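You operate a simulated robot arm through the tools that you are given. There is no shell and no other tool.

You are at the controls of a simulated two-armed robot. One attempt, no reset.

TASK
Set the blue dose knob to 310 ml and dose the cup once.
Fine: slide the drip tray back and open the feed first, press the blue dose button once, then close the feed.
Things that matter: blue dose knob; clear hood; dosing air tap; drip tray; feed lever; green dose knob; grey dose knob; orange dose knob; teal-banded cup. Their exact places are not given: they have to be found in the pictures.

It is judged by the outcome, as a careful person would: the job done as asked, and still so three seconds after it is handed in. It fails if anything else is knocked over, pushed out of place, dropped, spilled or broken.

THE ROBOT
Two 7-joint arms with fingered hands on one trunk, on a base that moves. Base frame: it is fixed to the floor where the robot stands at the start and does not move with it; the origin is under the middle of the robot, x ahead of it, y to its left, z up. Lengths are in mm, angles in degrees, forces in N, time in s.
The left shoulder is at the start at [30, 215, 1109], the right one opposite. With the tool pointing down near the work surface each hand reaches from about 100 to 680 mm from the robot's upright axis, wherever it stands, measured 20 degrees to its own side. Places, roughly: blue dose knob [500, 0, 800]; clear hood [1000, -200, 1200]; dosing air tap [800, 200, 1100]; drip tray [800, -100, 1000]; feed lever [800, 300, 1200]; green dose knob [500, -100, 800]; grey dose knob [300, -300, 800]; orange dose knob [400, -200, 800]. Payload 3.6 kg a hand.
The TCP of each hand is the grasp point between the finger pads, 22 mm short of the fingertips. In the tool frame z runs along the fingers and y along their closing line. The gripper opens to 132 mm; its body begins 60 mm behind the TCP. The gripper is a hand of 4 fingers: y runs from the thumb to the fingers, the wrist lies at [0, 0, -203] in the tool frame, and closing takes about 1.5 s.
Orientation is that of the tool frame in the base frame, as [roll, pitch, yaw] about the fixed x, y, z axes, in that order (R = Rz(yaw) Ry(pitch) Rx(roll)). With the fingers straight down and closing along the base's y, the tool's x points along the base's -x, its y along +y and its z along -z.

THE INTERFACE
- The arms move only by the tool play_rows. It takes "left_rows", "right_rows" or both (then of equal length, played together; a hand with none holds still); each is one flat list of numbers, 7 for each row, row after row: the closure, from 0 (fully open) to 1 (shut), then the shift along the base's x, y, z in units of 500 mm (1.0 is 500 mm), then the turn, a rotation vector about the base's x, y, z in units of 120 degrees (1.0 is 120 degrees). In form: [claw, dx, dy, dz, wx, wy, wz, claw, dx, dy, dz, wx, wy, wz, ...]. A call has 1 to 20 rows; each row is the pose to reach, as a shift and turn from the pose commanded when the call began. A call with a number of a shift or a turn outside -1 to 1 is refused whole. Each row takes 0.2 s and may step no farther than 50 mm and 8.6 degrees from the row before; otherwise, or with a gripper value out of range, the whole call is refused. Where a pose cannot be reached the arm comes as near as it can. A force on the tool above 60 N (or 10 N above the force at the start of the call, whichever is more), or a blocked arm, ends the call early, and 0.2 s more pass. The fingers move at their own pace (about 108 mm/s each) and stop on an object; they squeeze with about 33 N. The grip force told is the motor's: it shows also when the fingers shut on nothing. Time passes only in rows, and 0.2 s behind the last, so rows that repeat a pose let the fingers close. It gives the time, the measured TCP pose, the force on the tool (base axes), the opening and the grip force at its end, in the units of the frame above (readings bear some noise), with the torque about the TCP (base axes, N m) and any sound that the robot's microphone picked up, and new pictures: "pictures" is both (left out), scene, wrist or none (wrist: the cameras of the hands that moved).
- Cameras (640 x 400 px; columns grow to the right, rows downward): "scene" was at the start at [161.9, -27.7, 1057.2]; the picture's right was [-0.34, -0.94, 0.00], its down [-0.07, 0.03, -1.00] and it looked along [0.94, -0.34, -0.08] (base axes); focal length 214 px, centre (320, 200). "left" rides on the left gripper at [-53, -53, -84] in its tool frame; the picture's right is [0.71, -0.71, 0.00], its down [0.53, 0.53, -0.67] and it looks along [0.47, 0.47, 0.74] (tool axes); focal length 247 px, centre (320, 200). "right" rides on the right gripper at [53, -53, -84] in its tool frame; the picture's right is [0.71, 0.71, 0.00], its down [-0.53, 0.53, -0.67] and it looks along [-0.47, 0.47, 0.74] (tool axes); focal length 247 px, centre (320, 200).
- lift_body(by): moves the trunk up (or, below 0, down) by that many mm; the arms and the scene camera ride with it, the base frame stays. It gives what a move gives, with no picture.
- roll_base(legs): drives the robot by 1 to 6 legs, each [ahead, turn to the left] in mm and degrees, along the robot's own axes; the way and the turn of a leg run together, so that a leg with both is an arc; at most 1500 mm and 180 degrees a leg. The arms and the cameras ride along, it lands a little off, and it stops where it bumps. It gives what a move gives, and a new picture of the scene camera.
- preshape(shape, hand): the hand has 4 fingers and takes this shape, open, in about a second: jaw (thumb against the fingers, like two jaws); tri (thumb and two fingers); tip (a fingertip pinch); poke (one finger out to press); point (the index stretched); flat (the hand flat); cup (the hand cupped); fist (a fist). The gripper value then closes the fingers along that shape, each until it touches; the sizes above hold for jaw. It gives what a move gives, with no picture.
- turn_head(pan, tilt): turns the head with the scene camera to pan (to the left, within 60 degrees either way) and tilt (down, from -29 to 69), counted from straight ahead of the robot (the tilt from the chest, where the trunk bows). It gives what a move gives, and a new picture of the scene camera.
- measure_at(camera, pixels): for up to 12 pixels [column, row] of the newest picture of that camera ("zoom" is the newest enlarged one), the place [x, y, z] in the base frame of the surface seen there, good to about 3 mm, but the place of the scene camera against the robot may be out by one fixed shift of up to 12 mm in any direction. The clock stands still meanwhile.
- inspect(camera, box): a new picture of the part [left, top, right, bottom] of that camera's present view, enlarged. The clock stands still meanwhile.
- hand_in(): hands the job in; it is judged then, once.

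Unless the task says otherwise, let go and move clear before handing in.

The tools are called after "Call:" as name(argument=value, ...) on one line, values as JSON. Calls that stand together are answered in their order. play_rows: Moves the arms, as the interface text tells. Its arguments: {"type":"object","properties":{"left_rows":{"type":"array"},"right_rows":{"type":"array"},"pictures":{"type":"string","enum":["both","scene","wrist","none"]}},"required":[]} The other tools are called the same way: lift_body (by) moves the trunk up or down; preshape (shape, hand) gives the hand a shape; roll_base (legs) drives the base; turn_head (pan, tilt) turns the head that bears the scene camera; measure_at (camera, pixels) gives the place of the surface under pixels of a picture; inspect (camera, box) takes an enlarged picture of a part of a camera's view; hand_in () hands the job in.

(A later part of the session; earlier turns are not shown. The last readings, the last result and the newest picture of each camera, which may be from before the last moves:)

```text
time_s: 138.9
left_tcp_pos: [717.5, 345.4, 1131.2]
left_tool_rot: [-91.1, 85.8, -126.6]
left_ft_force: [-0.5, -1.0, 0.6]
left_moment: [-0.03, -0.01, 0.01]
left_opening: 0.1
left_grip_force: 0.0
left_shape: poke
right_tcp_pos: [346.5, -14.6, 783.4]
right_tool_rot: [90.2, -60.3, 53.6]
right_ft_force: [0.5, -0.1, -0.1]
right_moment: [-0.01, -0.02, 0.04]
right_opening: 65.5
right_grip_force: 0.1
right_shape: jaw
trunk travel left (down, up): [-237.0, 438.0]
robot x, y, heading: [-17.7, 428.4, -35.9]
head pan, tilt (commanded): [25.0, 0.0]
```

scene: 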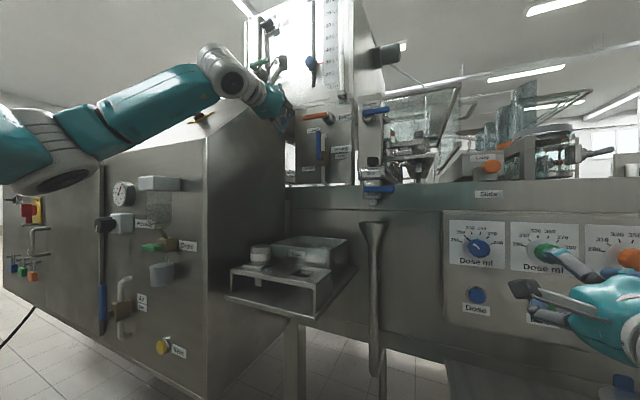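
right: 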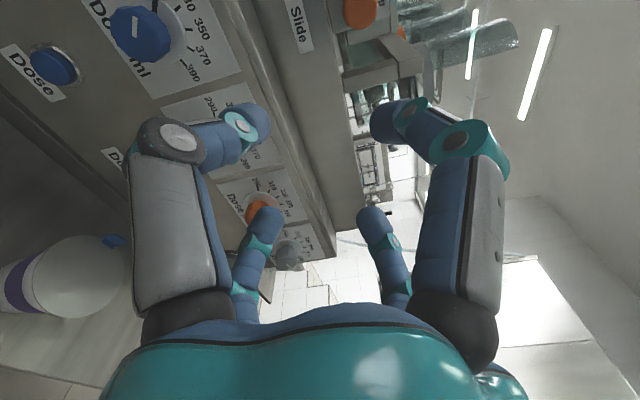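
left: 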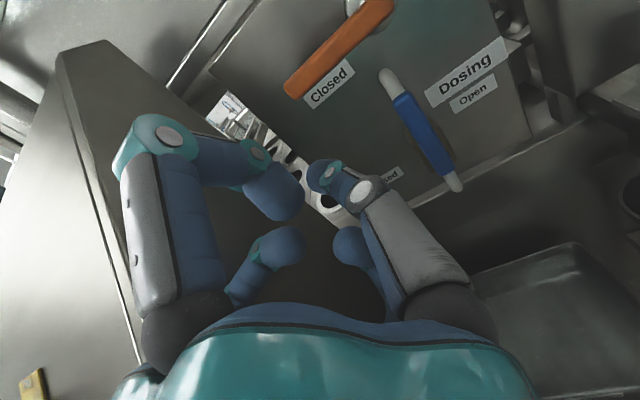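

Hand is level just below and in front of the handle. Now move forward so the finger lies under the handle near its tip (u≈-690).

Call:
play_rows(left_rows=[0, 0.0362, -0.0307, 0.001, 0, 0, 0, 0, 0.0723, -0.0614, 0.002, 0, 0, 0, 0, 0.1085, -0.0921, 0.003, 0, 0, 0, 0, 0.1446, -0.1228, 0.004, 0, 0, 0, 0, 0.1446, -0.1228, 0.004, 0, 0, 0], pictures="both")

Call:
inspect(camera="scene", box=[240, 60, 400, 200])

```text
time_s: 140.1
left_tcp_pos: [791.2, 287.5, 1135.4]
left_tool_rot: [-90.7, 85.9, -126.1]
left_ft_force: [-0.8, 0.3, -0.5]
left_moment: [0.01, 0.03, 0.01]
left_opening: 0.2
left_grip_force: 0.0
left_shape: poke
right_tcp_pos: [347.6, -15.0, 783.6]
right_tool_rot: [90.1, -60.3, 53.6]
right_ft_force: [0.2, 0.2, 0.1]
right_moment: [-0.02, 0.02, -0.01]
right_opening: 65.6
right_grip_force: 0.0
right_shape: jaw
trunk travel left (down, up): [-237.0, 438.0]
robot x, y, heading: [-13.7, 428.5, -35.8]
head pan, tilt (commanded): [25.0, 0.0]
```

scene: 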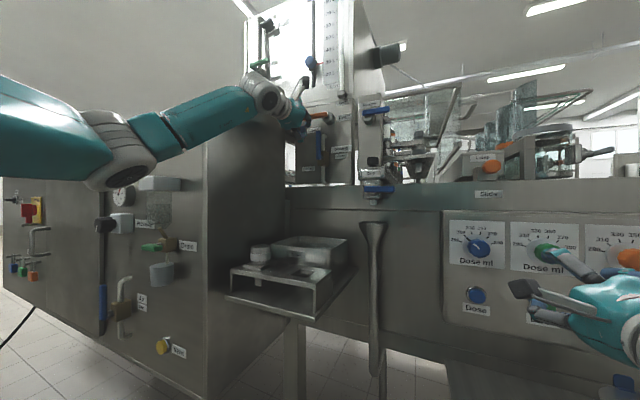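
left: 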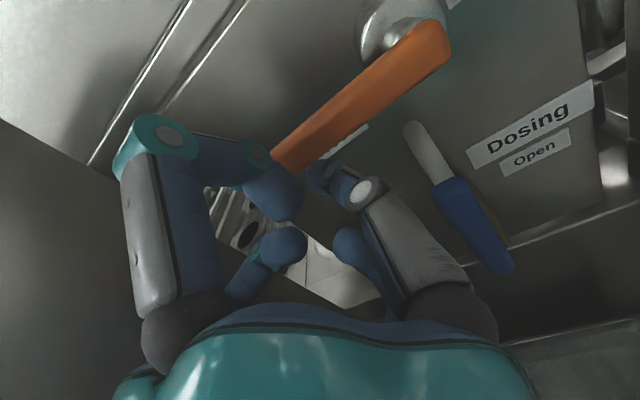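

```text
2.86 times, centred on (320, 130) of scene
```

zoom: 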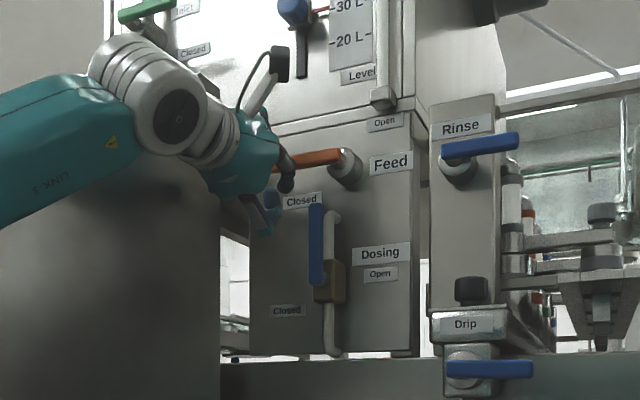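

The finger sits under the orange handle's end. Now push it up along the arc, first ~30°, checking force and motion.

Call:
play_rows(left_rows=[0, 0, 0, 0.02, 0, 0, 0, 0, -0.0006, -0.0008, 0.042, 0, 0, 0, 0, -0.0016, -0.0022, 0.06, 0, 0, 0, 0, -0.0026, -0.0036, 0.078, 0, 0, 0, 0, -0.0026, -0.0036, 0.078, 0, 0, 0], pictures="both")

Call:
inspect(camera="scene", box=[260, 80, 370, 170])

```text
time_s: 141.3
left_tcp_pos: [789.7, 282.9, 1172.2]
left_tool_rot: [-90.9, 85.8, -126.3]
left_ft_force: [0.4, 1.3, -1.7]
left_moment: [0.0, 0.0, -0.02]
left_opening: 0.2
left_grip_force: 0.1
left_shape: poke
right_tcp_pos: [346.7, -15.7, 783.0]
right_tool_rot: [90.1, -60.3, 53.6]
right_ft_force: [0.0, -0.2, -0.4]
right_moment: [-0.01, -0.03, 0.01]
right_opening: 65.5
right_grip_force: 0.1
right_shape: jaw
trunk travel left (down, up): [-237.0, 438.0]
robot x, y, heading: [-18.0, 426.8, -35.7]
head pan, tilt (commanded): [25.0, 0.0]
```

scene: 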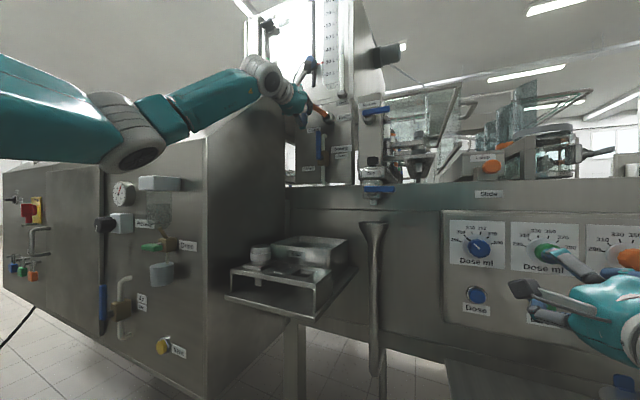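
left: 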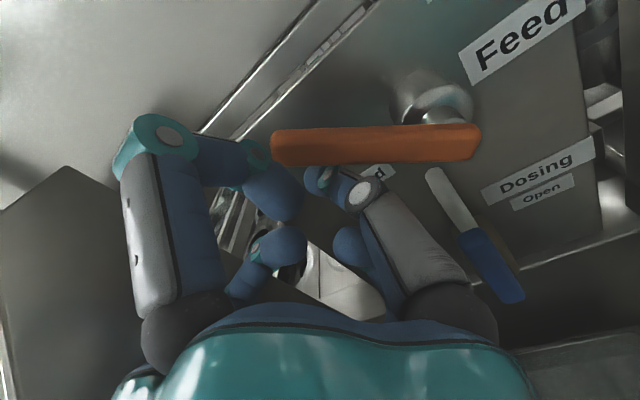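

```text
4.44 times, centred on (315, 125) of scene
```

zoom: 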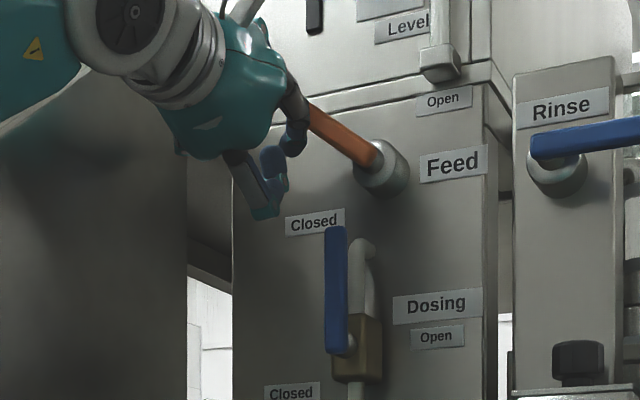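

The handle is swinging up (~40°) with almost no force. Continue along the arc to ~75°.

Call:
play_rows(left_rows=[0, -0.0022, -0.0032, 0.019, 0, 0, 0, 0, -0.0046, -0.0064, 0.038, 0, 0, 0, 0, -0.0104, -0.0146, 0.052, 0, 0, 0, 0, -0.0164, -0.023, 0.066, 0, 0, 0, 0, -0.0244, -0.034, 0.078, 0, 0, 0, 0, -0.0322, -0.0452, 0.089, 0, 0, 0, 0, -0.0322, -0.0452, 0.089, 0, 0, 0], pictures="both")

Call:
inspect(camera="scene", box=[260, 80, 370, 170])

```text
time_s: 142.9
left_tcp_pos: [772.8, 259.9, 1218.1]
left_tool_rot: [-90.4, 85.9, -125.8]
left_ft_force: [0.2, 2.1, -0.3]
left_moment: [0.01, 0.01, -0.01]
left_opening: 0.0
left_grip_force: 0.1
left_shape: poke
right_tcp_pos: [347.4, -15.6, 783.0]
right_tool_rot: [90.0, -60.2, 53.7]
right_ft_force: [0.0, 0.4, -0.3]
right_moment: [-0.01, -0.03, 0.02]
right_opening: 65.6
right_grip_force: 0.1
right_shape: jaw
trunk travel left (down, up): [-237.0, 438.0]
robot x, y, heading: [-13.8, 425.3, -35.8]
head pan, tilt (commanded): [25.0, 0.0]
```

scene: 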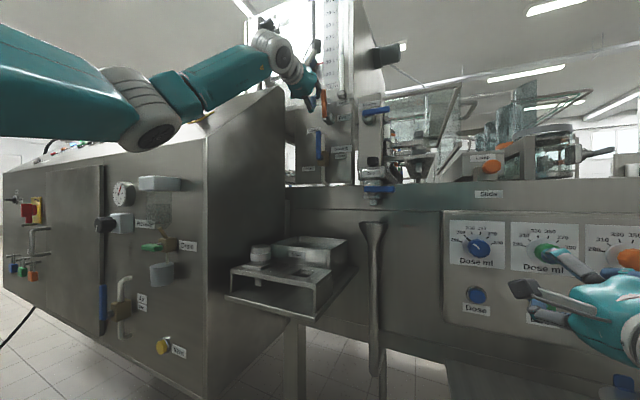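
left: 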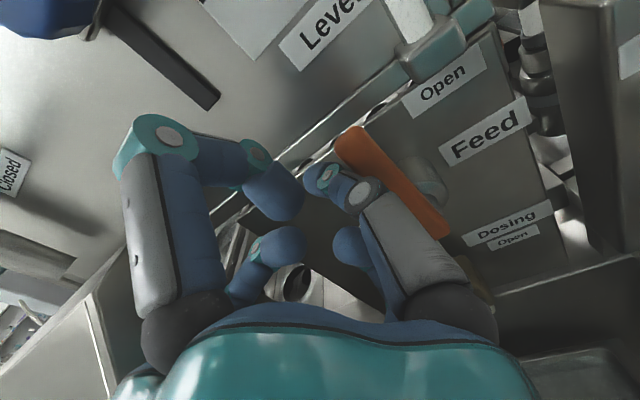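

```text
4.44 times, centred on (315, 125) of scene
```

zoom: 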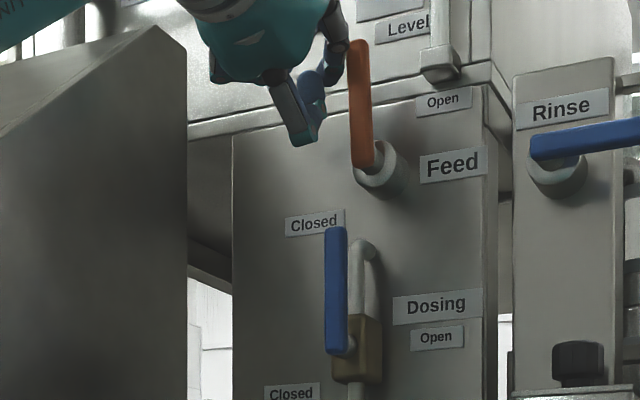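

The handle is nearly upright (open), leaning ~5° left. A small further push right to bring it to the stop, watching the force.

Call:
play_rows(left_rows=[0, -0.0041, -0.0057, 0.002, 0, 0, 0, 0, -0.0081, -0.0114, 0.005, 0, 0, 0, 0, -0.0122, -0.0171, 0.007, 0, 0, 0, 0, -0.0122, -0.0171, 0.007, 0, 0, 0], pictures="both")

Call:
inspect(camera="scene", box=[260, 80, 370, 170])

```text
time_s: 143.9
left_tcp_pos: [769.0, 252.0, 1219.9]
left_tool_rot: [-91.4, 85.8, -126.6]
left_ft_force: [1.7, 6.9, -1.1]
left_moment: [0.01, 0.0, -0.01]
left_opening: 0.0
left_grip_force: 0.1
left_shape: poke
right_tcp_pos: [347.6, -14.3, 784.0]
right_tool_rot: [90.0, -60.3, 53.5]
right_ft_force: [-0.3, 0.5, -1.0]
right_moment: [0.02, 0.03, -0.01]
right_opening: 65.8
right_grip_force: 0.0
right_shape: jaw
trunk travel left (down, up): [-237.0, 438.0]
robot x, y, heading: [-14.8, 428.6, -36.0]
head pan, tilt (commanded): [25.0, 0.0]
```

scene: 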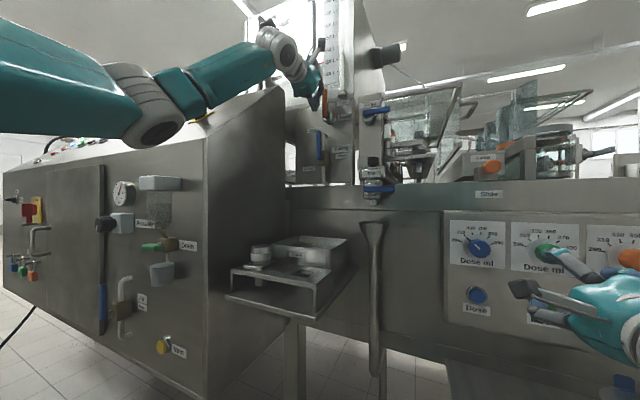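
left: 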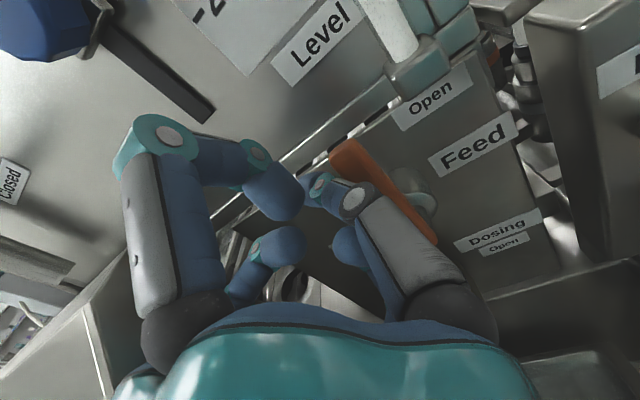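

```text
4.44 times, centred on (315, 125) of scene
```

zoom: 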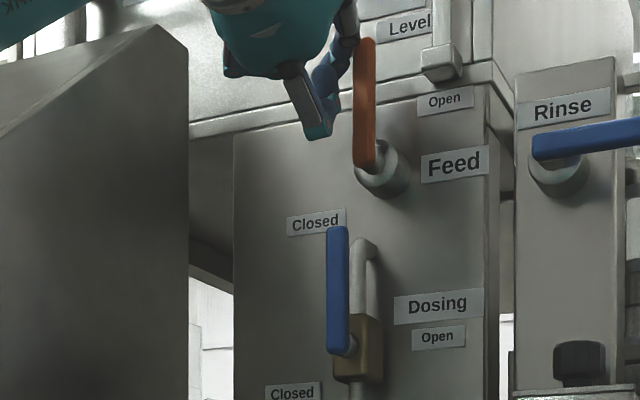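

The handle is upright at Open; resistance rose to ~7 N. One more 4 mm nudge to be sure it's at its stop.

Call:
play_rows(left_rows=[0, -0.0046, -0.0065, 0.001, 0, 0, 0, 0, -0.0046, -0.0065, 0.001, 0, 0, 0], pictures="wrist")

Call:
inspect(camera="scene", box=[260, 80, 370, 170])

```text
time_s: 144.5
left_tcp_pos: [763.9, 250.1, 1221.3]
left_tool_rot: [-89.5, 85.8, -125.0]
left_ft_force: [-1.2, 8.0, -0.4]
left_moment: [-0.02, 0.02, -0.01]
left_opening: 0.0
left_grip_force: 0.0
left_shape: poke
right_tcp_pos: [346.3, -13.9, 784.3]
right_tool_rot: [90.0, -60.1, 53.7]
right_ft_force: [0.6, 0.3, 0.0]
right_moment: [-0.01, -0.01, -0.02]
right_opening: 65.4
right_grip_force: 0.1
right_shape: jaw
trunk travel left (down, up): [-237.0, 438.0]
robot x, y, heading: [-16.6, 429.0, -35.9]
head pan, tilt (commanded): [25.0, 0.0]
```

left: 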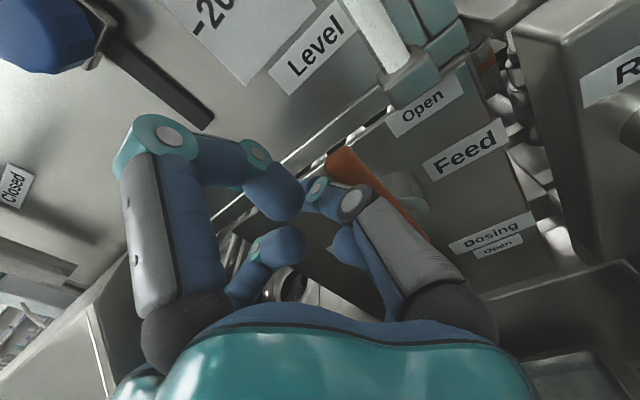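

```text
4.44 times, centred on (315, 125) of scene
```

zoom: 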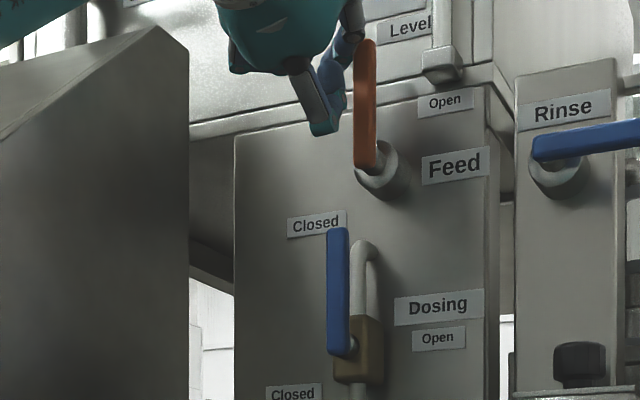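

The feed is open at its stop. I withdraw the left hand: a little left off the handle, then straight back.

Call:
play_rows(left_rows=[0, 0.0139, 0.0195, 0, 0, 0, 0, 0, 0.0278, 0.0391, 0, 0, 0, 0, 0, -0.0129, 0.0681, 0, 0, 0, 0, 0, -0.0536, 0.0972, 0, 0, 0, 0, 0, -0.0943, 0.1262, 0, 0, 0, 0, 0, -0.135, 0.1552, 0, 0, 0, 0, 0, -0.135, 0.1552, 0, 0, 0, 0], pictures="both")

Call:
measure_at(camera="scene", pixels=[[342, 93], [326, 110], [326, 95], [330, 120], [343, 103], [372, 112], [320, 145], [477, 246], [477, 295]])

```text
time_s: 146.1
left_tcp_pos: [699.0, 326.5, 1219.2]
left_tool_rot: [-91.5, 85.9, -126.9]
left_ft_force: [-0.5, -0.2, -1.0]
left_moment: [0.02, -0.01, -0.02]
left_opening: 0.0
left_grip_force: 0.0
left_shape: poke
right_tcp_pos: [347.5, -15.8, 783.3]
right_tool_rot: [90.0, -60.2, 53.6]
right_ft_force: [0.4, -0.3, 0.6]
right_moment: [-0.01, -0.02, 0.02]
right_opening: 65.7
right_grip_force: 0.1
right_shape: jaw
trunk travel left (down, up): [-237.0, 438.0]
robot x, y, heading: [-15.5, 426.3, -35.7]
head pan, tilt (commanded): [25.0, 0.0]
```

scene: 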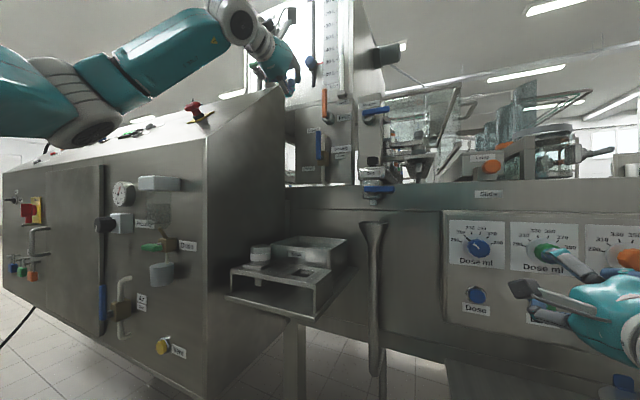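
left: 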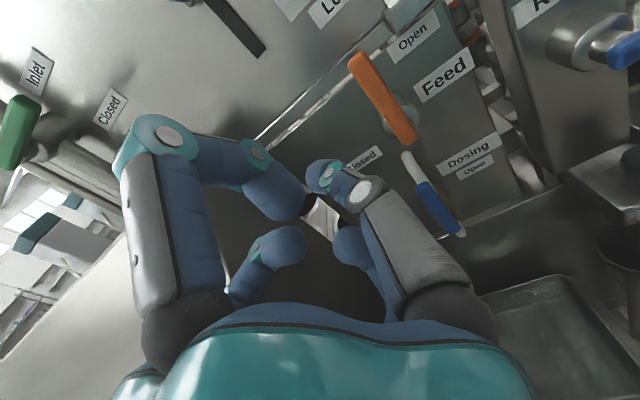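

```text
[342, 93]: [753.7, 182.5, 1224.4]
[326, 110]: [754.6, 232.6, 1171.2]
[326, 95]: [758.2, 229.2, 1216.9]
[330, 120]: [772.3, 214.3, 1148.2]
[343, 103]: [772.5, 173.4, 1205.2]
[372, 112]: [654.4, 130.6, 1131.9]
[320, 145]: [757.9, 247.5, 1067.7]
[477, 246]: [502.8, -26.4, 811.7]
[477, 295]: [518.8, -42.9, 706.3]
```

The orange handle now stands upright at Open. Next the button: I set the right hand to poke, bring it in front of the blue column at knob height, then lower the trunk.

Call:
preshape(hand="right", shape="poke")

Call:
play_rows(right_rows=[0, 0.041, 0.0161, 0.01, 0, 0, 0, 0, 0.0821, 0.0323, 0.02, 0, 0, 0, 0, 0.1231, 0.0485, 0.03, 0, 0, 0, 0, 0.1642, 0.0646, 0.034, 0, 0, 0, 0, 0.1642, 0.0646, 0.034, 0, 0, 0], pictures="both")

```text
time_s: 147.0
left_tcp_pos: [699.3, 326.8, 1221.2]
left_tool_rot: [-91.0, 85.9, -126.5]
left_ft_force: [1.3, 0.4, -0.3]
left_moment: [-0.03, 0.0, 0.03]
left_opening: 0.0
left_grip_force: 0.1
left_shape: poke
right_tcp_pos: [348.6, -15.4, 783.9]
right_tool_rot: [90.1, -60.3, 53.6]
right_ft_force: [-0.3, 0.3, 0.4]
right_moment: [0.03, 0.0, 0.01]
right_opening: 0.1
right_grip_force: 0.1
right_shape: poke
trunk travel left (down, up): [-237.0, 438.0]
robot x, y, heading: [-17.1, 428.1, -35.6]
head pan, tilt (commanded): [25.0, 0.0]
```

```text
time_s: 148.2
left_tcp_pos: [698.5, 326.9, 1220.4]
left_tool_rot: [-91.0, 85.9, -126.5]
left_ft_force: [0.3, -0.3, -0.5]
left_moment: [0.0, 0.02, 0.0]
left_opening: 0.0
left_grip_force: 0.0
left_shape: poke
right_tcp_pos: [429.3, 17.9, 801.7]
right_tool_rot: [90.1, -60.3, 53.6]
right_ft_force: [0.4, -0.1, -0.1]
right_moment: [-0.02, -0.02, 0.01]
right_opening: 0.0
right_grip_force: 0.0
right_shape: poke
trunk travel left (down, up): [-237.0, 438.0]
robot x, y, heading: [-18.5, 429.0, -35.7]
head pan, tilt (commanded): [25.0, 0.0]
```

scene: 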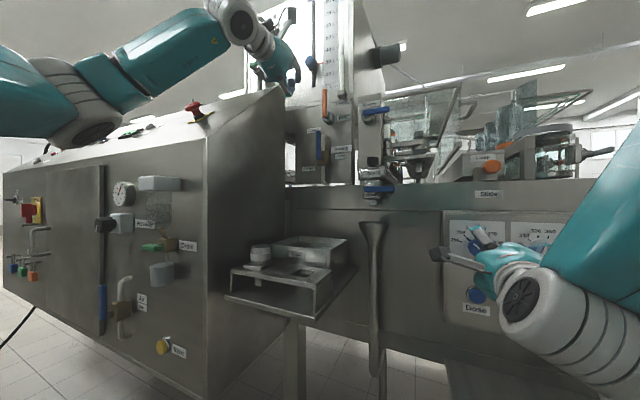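
right: 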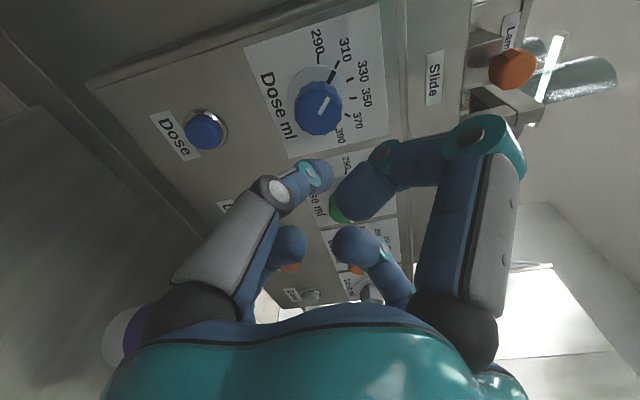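

The wrist view shows the blue button at (207,130) and dial pointer on 310. I measure the button, then lower the trunk 100 mm.

Call:
measure_at(camera="right", pixels=[[205, 132], [212, 127], [198, 138], [205, 122], [215, 135], [200, 125]])

Call:
lift_body(by=-97)

Call:
turn_head(pan=-5, tilt=10)

Call:
inspect(camera="right", box=[0, 0, 640, 400])

```text
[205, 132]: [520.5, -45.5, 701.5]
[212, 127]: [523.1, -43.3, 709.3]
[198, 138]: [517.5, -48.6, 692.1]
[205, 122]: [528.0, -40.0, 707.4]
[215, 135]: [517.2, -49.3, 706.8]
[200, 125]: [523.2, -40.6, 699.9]
```

```text
time_s: 149.5
left_tcp_pos: [696.7, 328.1, 1124.3]
left_tool_rot: [-89.8, 85.9, -125.3]
left_ft_force: [0.4, 0.0, -0.1]
left_moment: [-0.01, 0.01, 0.01]
left_opening: 0.0
left_grip_force: 0.1
left_shape: poke
right_tcp_pos: [429.3, 17.0, 704.5]
right_tool_rot: [89.8, -60.3, 53.7]
right_ft_force: [-0.7, -0.4, -0.3]
right_moment: [0.02, 0.02, -0.01]
right_opening: 0.1
right_grip_force: 0.0
right_shape: poke
trunk travel left (down, up): [-140.0, 535.0]
robot x, y, heading: [-16.5, 424.9, -35.7]
head pan, tilt (commanded): [25.0, 0.0]
```

```text
time_s: 150.5
left_tcp_pos: [697.7, 327.1, 1122.7]
left_tool_rot: [-91.1, 85.9, -126.6]
left_ft_force: [-0.2, 0.8, 0.2]
left_moment: [0.01, 0.0, -0.01]
left_opening: 0.1
left_grip_force: 0.1
left_shape: poke
right_tcp_pos: [429.3, 17.2, 703.5]
right_tool_rot: [90.2, -60.3, 53.6]
right_ft_force: [-0.1, -0.2, -1.0]
right_moment: [0.0, 0.01, 0.0]
right_opening: 0.0
right_grip_force: 0.1
right_shape: poke
trunk travel left (down, up): [-140.0, 535.0]
robot x, y, heading: [-16.2, 426.1, -35.8]
head pan, tilt (commanded): [-5.0, 10.0]
```

scene: 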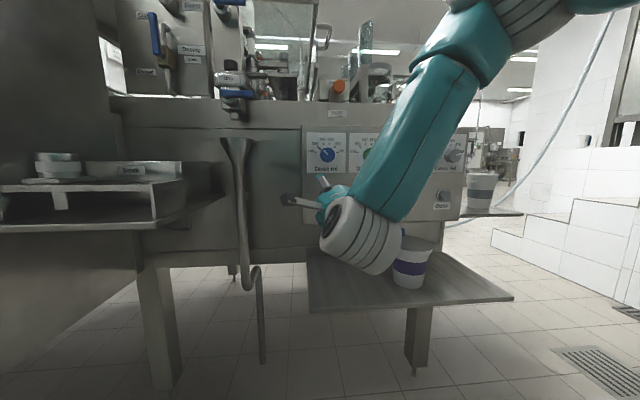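

```text
1.00 times, centred on (320, 200) of right (not enlarged: the box is as wide or as high as the picture)
```

zoom: 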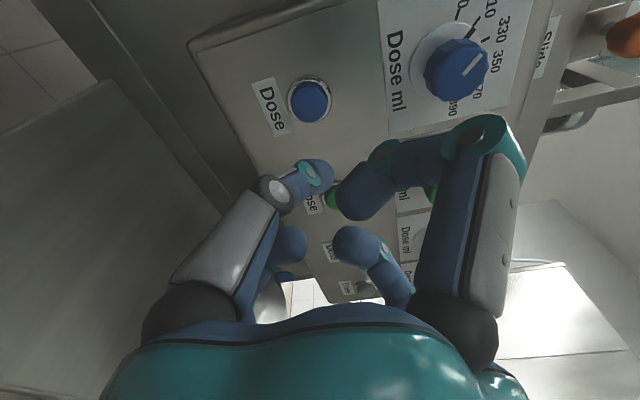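

The finger axis is within a few mm of the button (u≈-265, z≈701). I advance to ~6 mm before the button face first.

Call:
play_rows(right_rows=[0, 0.033, -0.0226, -0.001, 0, 0, 0, 0, 0.066, -0.0453, -0.002, 0, 0, 0, 0, 0.099, -0.068, -0.003, 0, 0, 0, 0, 0.132, -0.0906, -0.004, 0, 0, 0, 0, 0.132, -0.0906, -0.004, 0, 0, 0], pictures="both")

Call:
inspect(camera="right", box=[220, 60, 420, 260])

Call:
inspect(camera="scene", box=[270, 120, 400, 240])

```text
time_s: 151.7
left_tcp_pos: [698.1, 326.8, 1123.7]
left_tool_rot: [-91.1, 85.9, -126.5]
left_ft_force: [-0.6, 0.8, -0.4]
left_moment: [0.0, 0.01, -0.03]
left_opening: 0.1
left_grip_force: 0.0
left_shape: poke
right_tcp_pos: [495.6, -27.9, 701.4]
right_tool_rot: [90.1, -60.2, 53.6]
right_ft_force: [-0.3, -0.8, 0.1]
right_moment: [-0.02, -0.03, 0.0]
right_opening: 0.0
right_grip_force: 0.0
right_shape: poke
trunk travel left (down, up): [-140.0, 535.0]
robot x, y, heading: [-20.4, 422.8, -35.9]
head pan, tilt (commanded): [-5.0, 10.0]
```

scene: 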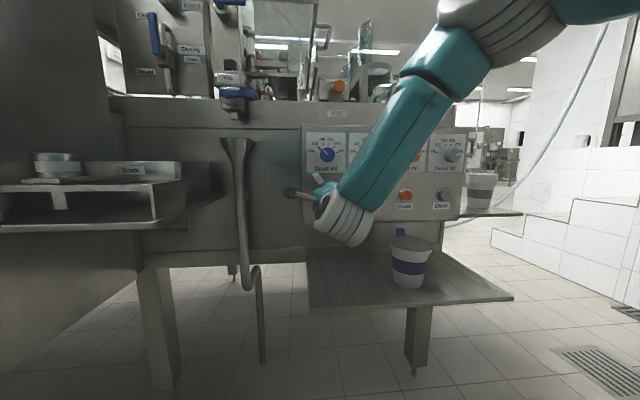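
right: 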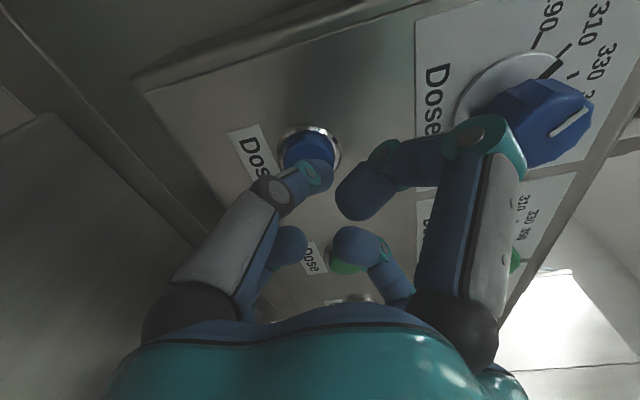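

```text
2.00 times, centred on (320, 160) of right
```

zoom: 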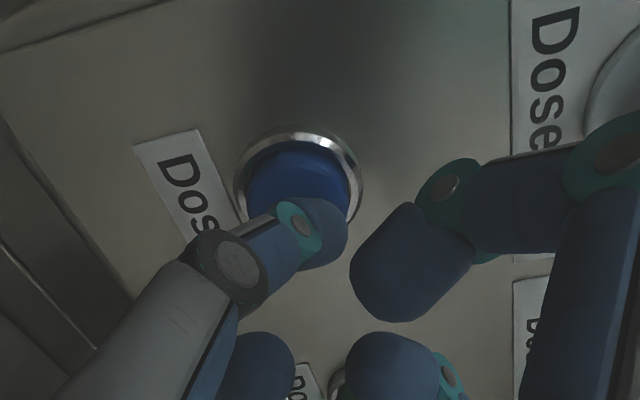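

```text
3.33 times, centred on (335, 180) of scene
```

zoom: 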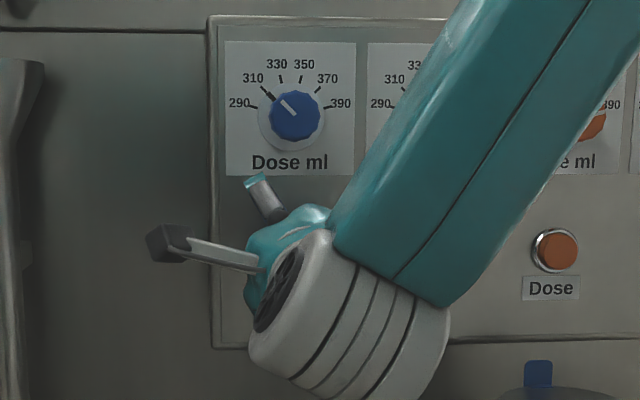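

The dial clearly reads 310. I check finger-versus-button alignment by measuring both in this wrist picture.

Call:
measure_at(camera="right", pixels=[[305, 145], [310, 150], [295, 150], [318, 145], [300, 125], [340, 150], [283, 155], [318, 175], [310, 170], [325, 180]])

```text
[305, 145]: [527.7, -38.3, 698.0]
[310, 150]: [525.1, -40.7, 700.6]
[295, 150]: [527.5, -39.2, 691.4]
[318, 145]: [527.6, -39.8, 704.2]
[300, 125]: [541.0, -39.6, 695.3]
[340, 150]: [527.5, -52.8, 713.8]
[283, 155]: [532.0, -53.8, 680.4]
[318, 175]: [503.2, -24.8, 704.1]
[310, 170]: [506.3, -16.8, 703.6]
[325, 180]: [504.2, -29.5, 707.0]
```

Button centre is at u≈-264.5, z≈697, so the finger is well lined up (3 mm high). I lower 3 mm and press in slowly.

Call:
play_rows(right_rows=[0, 0, 0, -0.006, 0, 0, 0, 0, 0.0049, -0.0035, -0.006, 0, 0, 0, 0, 0.0098, -0.007, -0.006, 0, 0, 0, 0, 0.0147, -0.0105, -0.006, 0, 0, 0, 0, 0.0195, -0.0139, -0.006, 0, 0, 0], pictures="wrist")

```text
time_s: 152.9
left_tcp_pos: [697.9, 327.1, 1124.4]
left_tool_rot: [-90.7, 85.8, -126.1]
left_ft_force: [-0.7, 0.0, -0.2]
left_moment: [-0.03, 0.0, -0.02]
left_opening: 0.2
left_grip_force: 0.0
left_shape: poke
right_tcp_pos: [504.6, -35.0, 698.8]
right_tool_rot: [90.1, -60.3, 53.6]
right_ft_force: [-4.6, 2.5, -0.3]
right_moment: [-0.01, -0.01, 0.0]
right_opening: 0.0
right_grip_force: 0.1
right_shape: poke
trunk travel left (down, up): [-140.0, 535.0]
robot x, y, heading: [-12.7, 428.4, -35.6]
head pan, tilt (commanded): [-5.0, 10.0]
heard: click
```

right: 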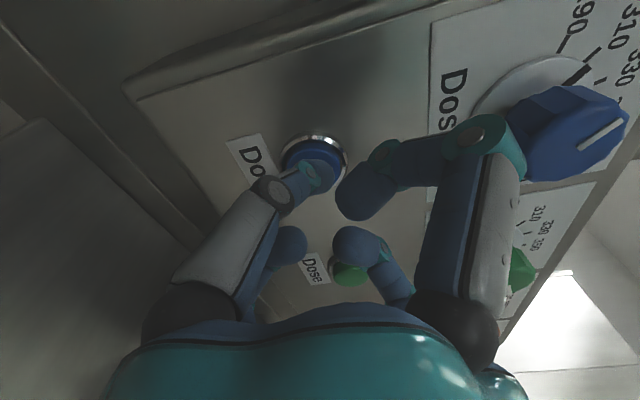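

A click was heard with ~5 N: the button is pressed once. I release it straight back.

Call:
play_rows(right_rows=[0, -0.0163, 0.0116, 0, 0, 0, 0, 0, -0.0489, 0.0348, 0, 0, 0, 0, 0, -0.0814, 0.0581, 0, 0, 0, 0, 0, -0.114, 0.0813, 0, 0, 0, 0, 0, -0.1465, 0.1045, 0, 0, 0, 0, 0, -0.1465, 0.1045, 0, 0, 0, 0], pictures="both")

Call:
inspect(camera="scene", box=[220, 60, 340, 130])

```text
time_s: 154.3
left_tcp_pos: [698.1, 327.0, 1123.7]
left_tool_rot: [-91.0, 85.9, -126.5]
left_ft_force: [0.7, -0.3, 0.5]
left_moment: [-0.03, 0.0, -0.01]
left_opening: 0.0
left_grip_force: 0.1
left_shape: poke
right_tcp_pos: [432.2, 17.2, 697.4]
right_tool_rot: [90.0, -60.3, 53.6]
right_ft_force: [-0.3, 0.0, -0.1]
right_moment: [-0.01, 0.0, -0.03]
right_opening: 0.0
right_grip_force: 0.0
right_shape: poke
trunk travel left (down, up): [-140.0, 535.0]
robot x, y, heading: [-17.2, 428.4, -35.5]
head pan, tilt (commanded): [-5.0, 10.0]
```

scene: 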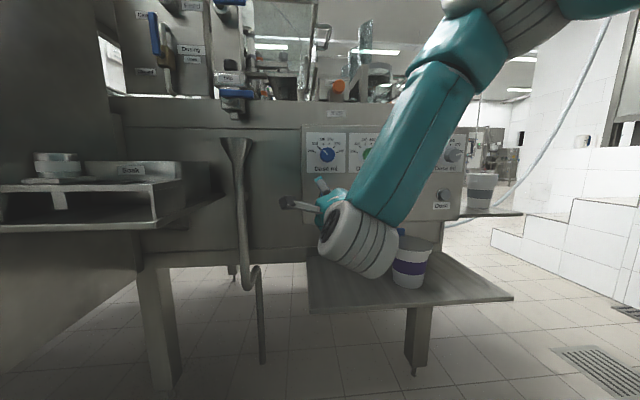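
right: 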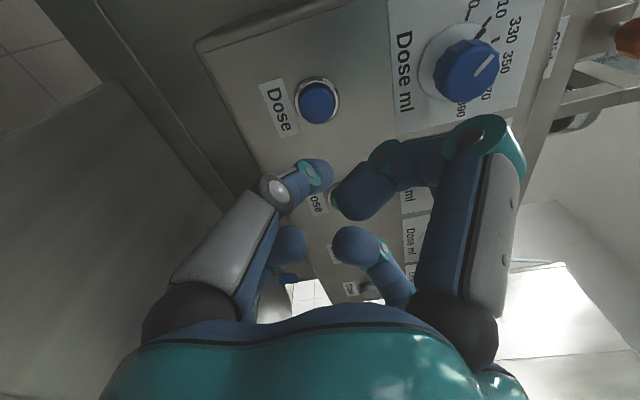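

```text
5.33 times, centred on (280, 95) of scene
```

zoom: 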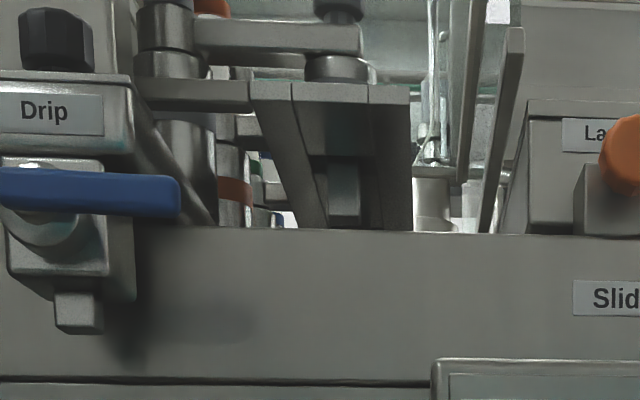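

Only a click was heard, so I must verify that the cup was actually filled. I raise the trunk to look down at the cup.

Call:
lift_body(by=480)

Call:
turn_head(pan=-3, tilt=20)

Call:
inspect(camera="scene", box=[250, 120, 370, 220])

```text
refused: 480 is not a number from -400 to 400
```

```text
time_s: 155.0
left_tcp_pos: [698.5, 326.6, 1122.2]
left_tool_rot: [-91.1, 86.0, -126.5]
left_ft_force: [-1.4, -0.7, 0.5]
left_moment: [0.02, 0.03, -0.03]
left_opening: 0.3
left_grip_force: 0.1
left_shape: poke
right_tcp_pos: [432.0, 16.9, 697.4]
right_tool_rot: [90.1, -60.3, 53.7]
right_ft_force: [0.4, 0.5, 0.4]
right_moment: [0.01, 0.03, 0.01]
right_opening: 0.0
right_grip_force: 0.0
right_shape: poke
trunk travel left (down, up): [-140.0, 535.0]
robot x, y, heading: [-15.2, 423.5, -35.7]
head pan, tilt (commanded): [-3.0, 20.0]
```

scene: 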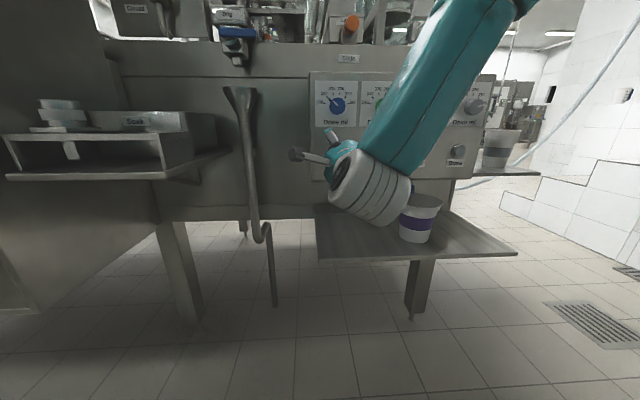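

```text
4.00 times, centred on (310, 170) of scene
```

zoom: 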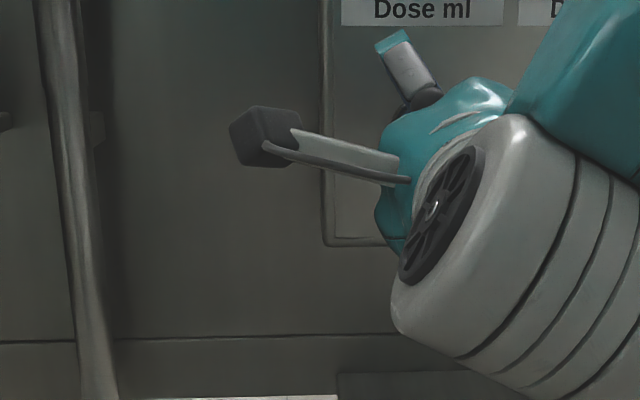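

The lift is limited to 400 mm per call; I raise 400 mm.

Call:
lift_body(by=400)

Call:
turn_head(pan=-3, tilt=15)

Call:
inspect(camera="scene", box=[240, 120, 400, 240])

```text
time_s: 158.8
left_tcp_pos: [700.1, 326.2, 1523.9]
left_tool_rot: [-91.3, 85.9, -126.8]
left_ft_force: [0.2, 0.1, -1.1]
left_moment: [0.01, 0.0, 0.02]
left_opening: 0.0
left_grip_force: 0.1
left_shape: poke
right_tcp_pos: [431.7, 17.0, 1098.8]
right_tool_rot: [90.0, -60.3, 53.5]
right_ft_force: [0.6, -0.7, -0.4]
right_moment: [0.02, 0.01, -0.01]
right_opening: 0.2
right_grip_force: 0.1
right_shape: poke
trunk travel left (down, up): [-540.0, 135.0]
robot x, y, heading: [-16.1, 428.6, -35.9]
head pan, tilt (commanded): [-3.0, 20.0]
```

```text
time_s: 159.5
left_tcp_pos: [698.7, 327.0, 1524.0]
left_tool_rot: [-91.2, 86.0, -126.5]
left_ft_force: [0.4, -0.5, -0.9]
left_moment: [-0.03, -0.02, -0.01]
left_opening: 0.0
left_grip_force: 0.1
left_shape: poke
right_tcp_pos: [432.0, 16.5, 1098.9]
right_tool_rot: [90.1, -60.3, 53.6]
right_ft_force: [-0.5, -0.5, -0.4]
right_moment: [-0.01, 0.02, 0.02]
right_opening: 0.1
right_grip_force: 0.1
right_shape: poke
trunk travel left (down, up): [-540.0, 135.0]
robot x, y, heading: [-17.9, 428.7, -35.6]
head pan, tilt (commanded): [-3.0, 15.0]
```

scene: 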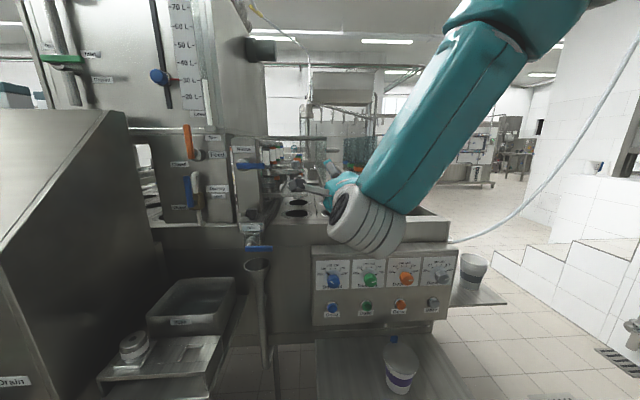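

```text
3.33 times, centred on (320, 180) of scene
```

zoom: 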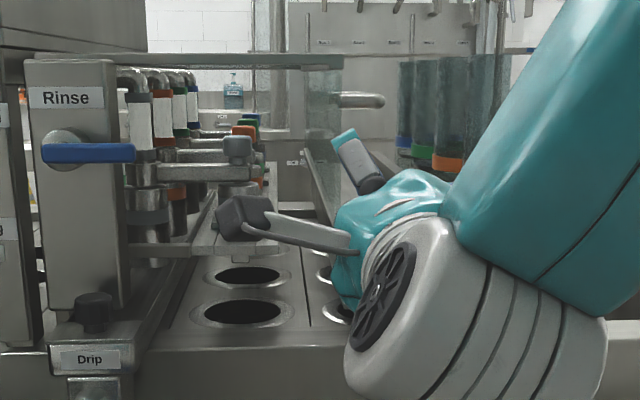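

The right hand's camera arm blocks the view and the nozzle plate covers the cup. I'll first check the air gauge and taps on the console/panel for whether dosing air is on.

Call:
turn_head(pan=35, tilt=25)

Call:
inspect(camera="scene", box=[300, 60, 420, 200])

Call:
inspect(camera="scene", box=[0, 100, 260, 400])

```text
time_s: 160.5
left_tcp_pos: [698.0, 325.6, 1524.6]
left_tool_rot: [-91.1, 85.8, -126.5]
left_ft_force: [-0.4, 0.0, -0.6]
left_moment: [0.03, 0.01, -0.02]
left_opening: 0.1
left_grip_force: 0.0
left_shape: poke
right_tcp_pos: [431.7, 17.4, 1098.2]
right_tool_rot: [90.1, -60.3, 53.6]
right_ft_force: [-0.2, 0.6, 0.0]
right_moment: [0.0, -0.02, -0.03]
right_opening: 0.1
right_grip_force: 0.1
right_shape: poke
trunk travel left (down, up): [-540.0, 135.0]
robot x, y, heading: [-17.2, 428.6, -35.5]
head pan, tilt (commanded): [35.0, 25.0]
```

scene: 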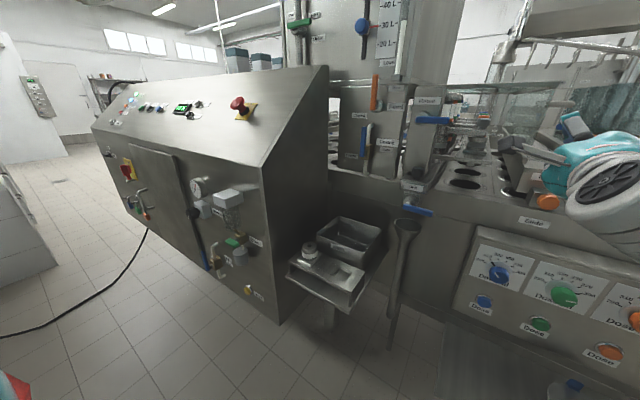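

```text
2.86 times, centred on (360, 130) of scene
```

zoom: 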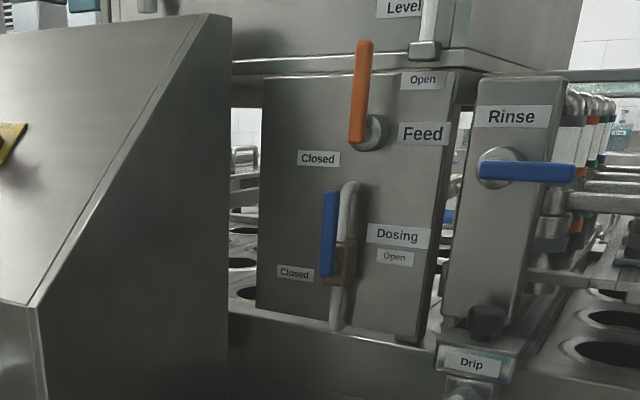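

```text
1.33 times, centred on (130, 250) of scene
```

zoom: 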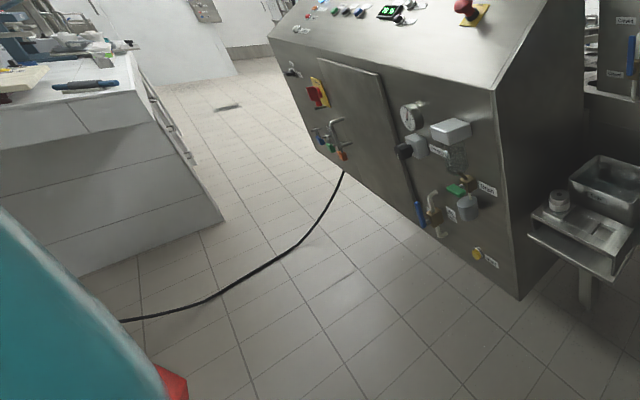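

The taps look open, but I want to see into the cup. I'll raise the right hand high over the lamp side with its fingers open and use its camera to look under the nozzle plate.

Call:
lift_body(by=130)

Call:
preshape(hand="right", shape="jaw")

Call:
play_rows(right_rows=[0, -0.008, -0.012, 0.06, 0.0543, -0.0387, 0, 0, -0.016, -0.024, 0.12, 0.1085, -0.0774, 0, 0, -0.024, -0.035, 0.18, 0.1628, -0.1161, 0, 0, -0.032, -0.047, 0.24, 0.2171, -0.1549, 0, 0, -0.04, -0.058, 0.3, 0.2714, -0.1936, 0, 0, -0.05, -0.07, 0.35, 0.3256, -0.2323, 0, 0, -0.06, -0.082, 0.4, 0.3799, -0.271, 0, 0, -0.07, -0.094, 0.45, 0.4342, -0.3097, 0, 0, -0.08, -0.106, 0.48, 0.4885, -0.3484, 0, 0, -0.087, -0.115, 0.5, 0.5427, -0.3871, 0, 0, -0.094, -0.13, 0.5, 0.597, -0.4258, 0, 0, -0.094, -0.13, 0.5, 0.6445, -0.4597, 0, 0, -0.094, -0.13, 0.5, 0.6445, -0.4597, 0], pictures="both")

```text
time_s: 162.1
left_tcp_pos: [699.2, 326.2, 1653.3]
left_tool_rot: [-91.3, 85.9, -126.8]
left_ft_force: [0.0, 0.3, -0.8]
left_moment: [-0.01, -0.01, 0.03]
left_opening: 0.0
left_grip_force: 0.0
left_shape: poke
right_tcp_pos: [432.1, 16.0, 1228.5]
right_tool_rot: [90.2, -60.3, 53.4]
right_ft_force: [-0.1, -0.4, 0.5]
right_moment: [0.01, -0.01, 0.04]
right_opening: 0.0
right_grip_force: 0.0
right_shape: poke
trunk travel left (down, up): [-670.0, 5.0]
robot x, y, heading: [-16.8, 431.1, -36.1]
head pan, tilt (commanded): [35.0, 25.0]
```

```text
time_s: 163.0
left_tcp_pos: [698.0, 327.2, 1653.4]
left_tool_rot: [-90.9, 86.0, -126.3]
left_ft_force: [0.2, 1.1, -0.2]
left_moment: [0.02, -0.03, 0.0]
left_opening: 0.3
left_grip_force: 0.1
left_shape: poke
right_tcp_pos: [432.4, 17.9, 1229.2]
right_tool_rot: [90.1, -60.3, 53.6]
right_ft_force: [-0.2, 0.0, 0.5]
right_moment: [0.0, -0.02, -0.01]
right_opening: 131.9
right_grip_force: 0.0
right_shape: jaw
trunk travel left (down, up): [-670.0, 5.0]
robot x, y, heading: [-18.5, 423.7, -35.9]
head pan, tilt (commanded): [35.0, 25.0]
```

```text
time_s: 165.8
left_tcp_pos: [698.8, 325.8, 1653.7]
left_tool_rot: [-91.0, 85.9, -126.3]
left_ft_force: [-0.5, -0.3, -0.2]
left_moment: [-0.02, 0.0, 0.01]
left_opening: 0.0
left_grip_force: 0.1
left_shape: poke
right_tcp_pos: [385.7, -47.6, 1477.3]
right_tool_rot: [-91.1, -24.7, -124.9]
right_ft_force: [-0.5, 0.7, 0.0]
right_moment: [0.02, -0.01, 0.0]
right_opening: 131.8
right_grip_force: 0.1
right_shape: jaw
trunk travel left (down, up): [-670.0, 5.0]
robot x, y, heading: [-17.2, 429.1, -35.8]
head pan, tilt (commanded): [35.0, 25.0]
```

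scene: 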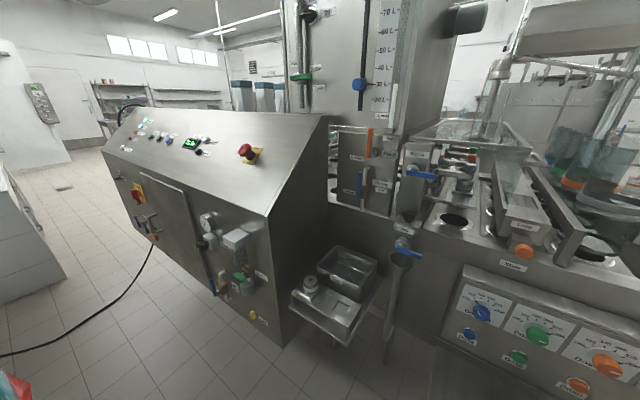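
right: 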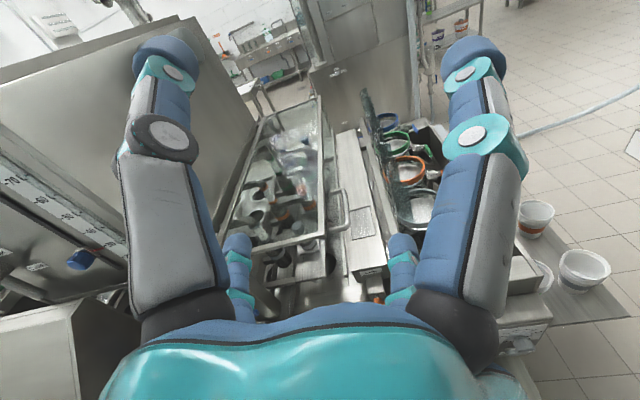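

Now the right camera looks down through the clear hood; the cup should be near pixel (319,178). I zoom there.

Call:
inspect(camera="right", box=[270, 130, 370, 230])

Call:
inspect(camera="right", box=[290, 150, 340, 200])

```text
4.00 times, centred on (320, 180) of right
```

zoom: 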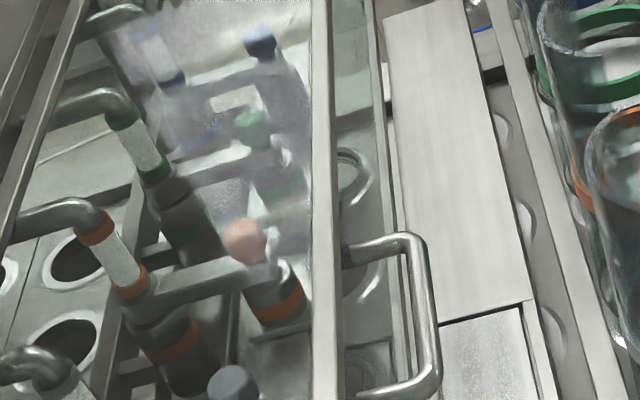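

```text
8.00 times, centred on (315, 175) of right
```

zoom: 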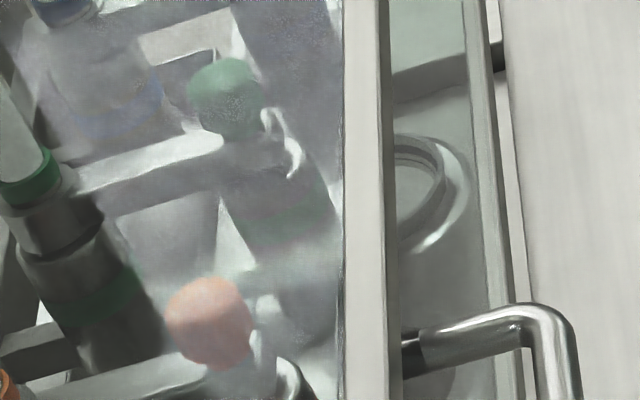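

Through the hood's side pane I can see the cup's rim at zoom (425,190). I'll measure the surface inside it versus the empty hole below.

Call:
measure_at(camera="zoom", pixels=[[415, 190], [405, 210], [425, 200], [410, 170], [400, 225], [450, 200], [430, 145], [430, 380], [445, 385], [420, 390]])

Call:
inspect(camera="right", box=[318, 160, 342, 184])

```text
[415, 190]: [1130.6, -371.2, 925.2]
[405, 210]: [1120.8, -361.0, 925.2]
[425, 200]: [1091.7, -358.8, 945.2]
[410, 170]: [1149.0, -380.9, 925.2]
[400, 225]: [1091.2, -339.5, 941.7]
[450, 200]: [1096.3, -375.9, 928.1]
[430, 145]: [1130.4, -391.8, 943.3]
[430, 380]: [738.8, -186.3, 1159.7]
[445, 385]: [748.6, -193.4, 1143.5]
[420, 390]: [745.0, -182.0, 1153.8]
```

```text
16.00 times, centred on (330, 172) of right
```

zoom: 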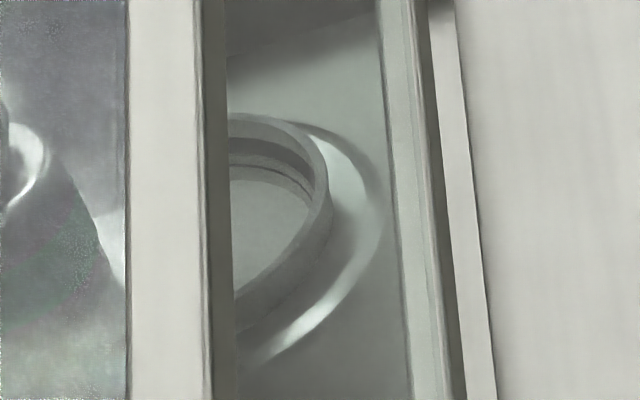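

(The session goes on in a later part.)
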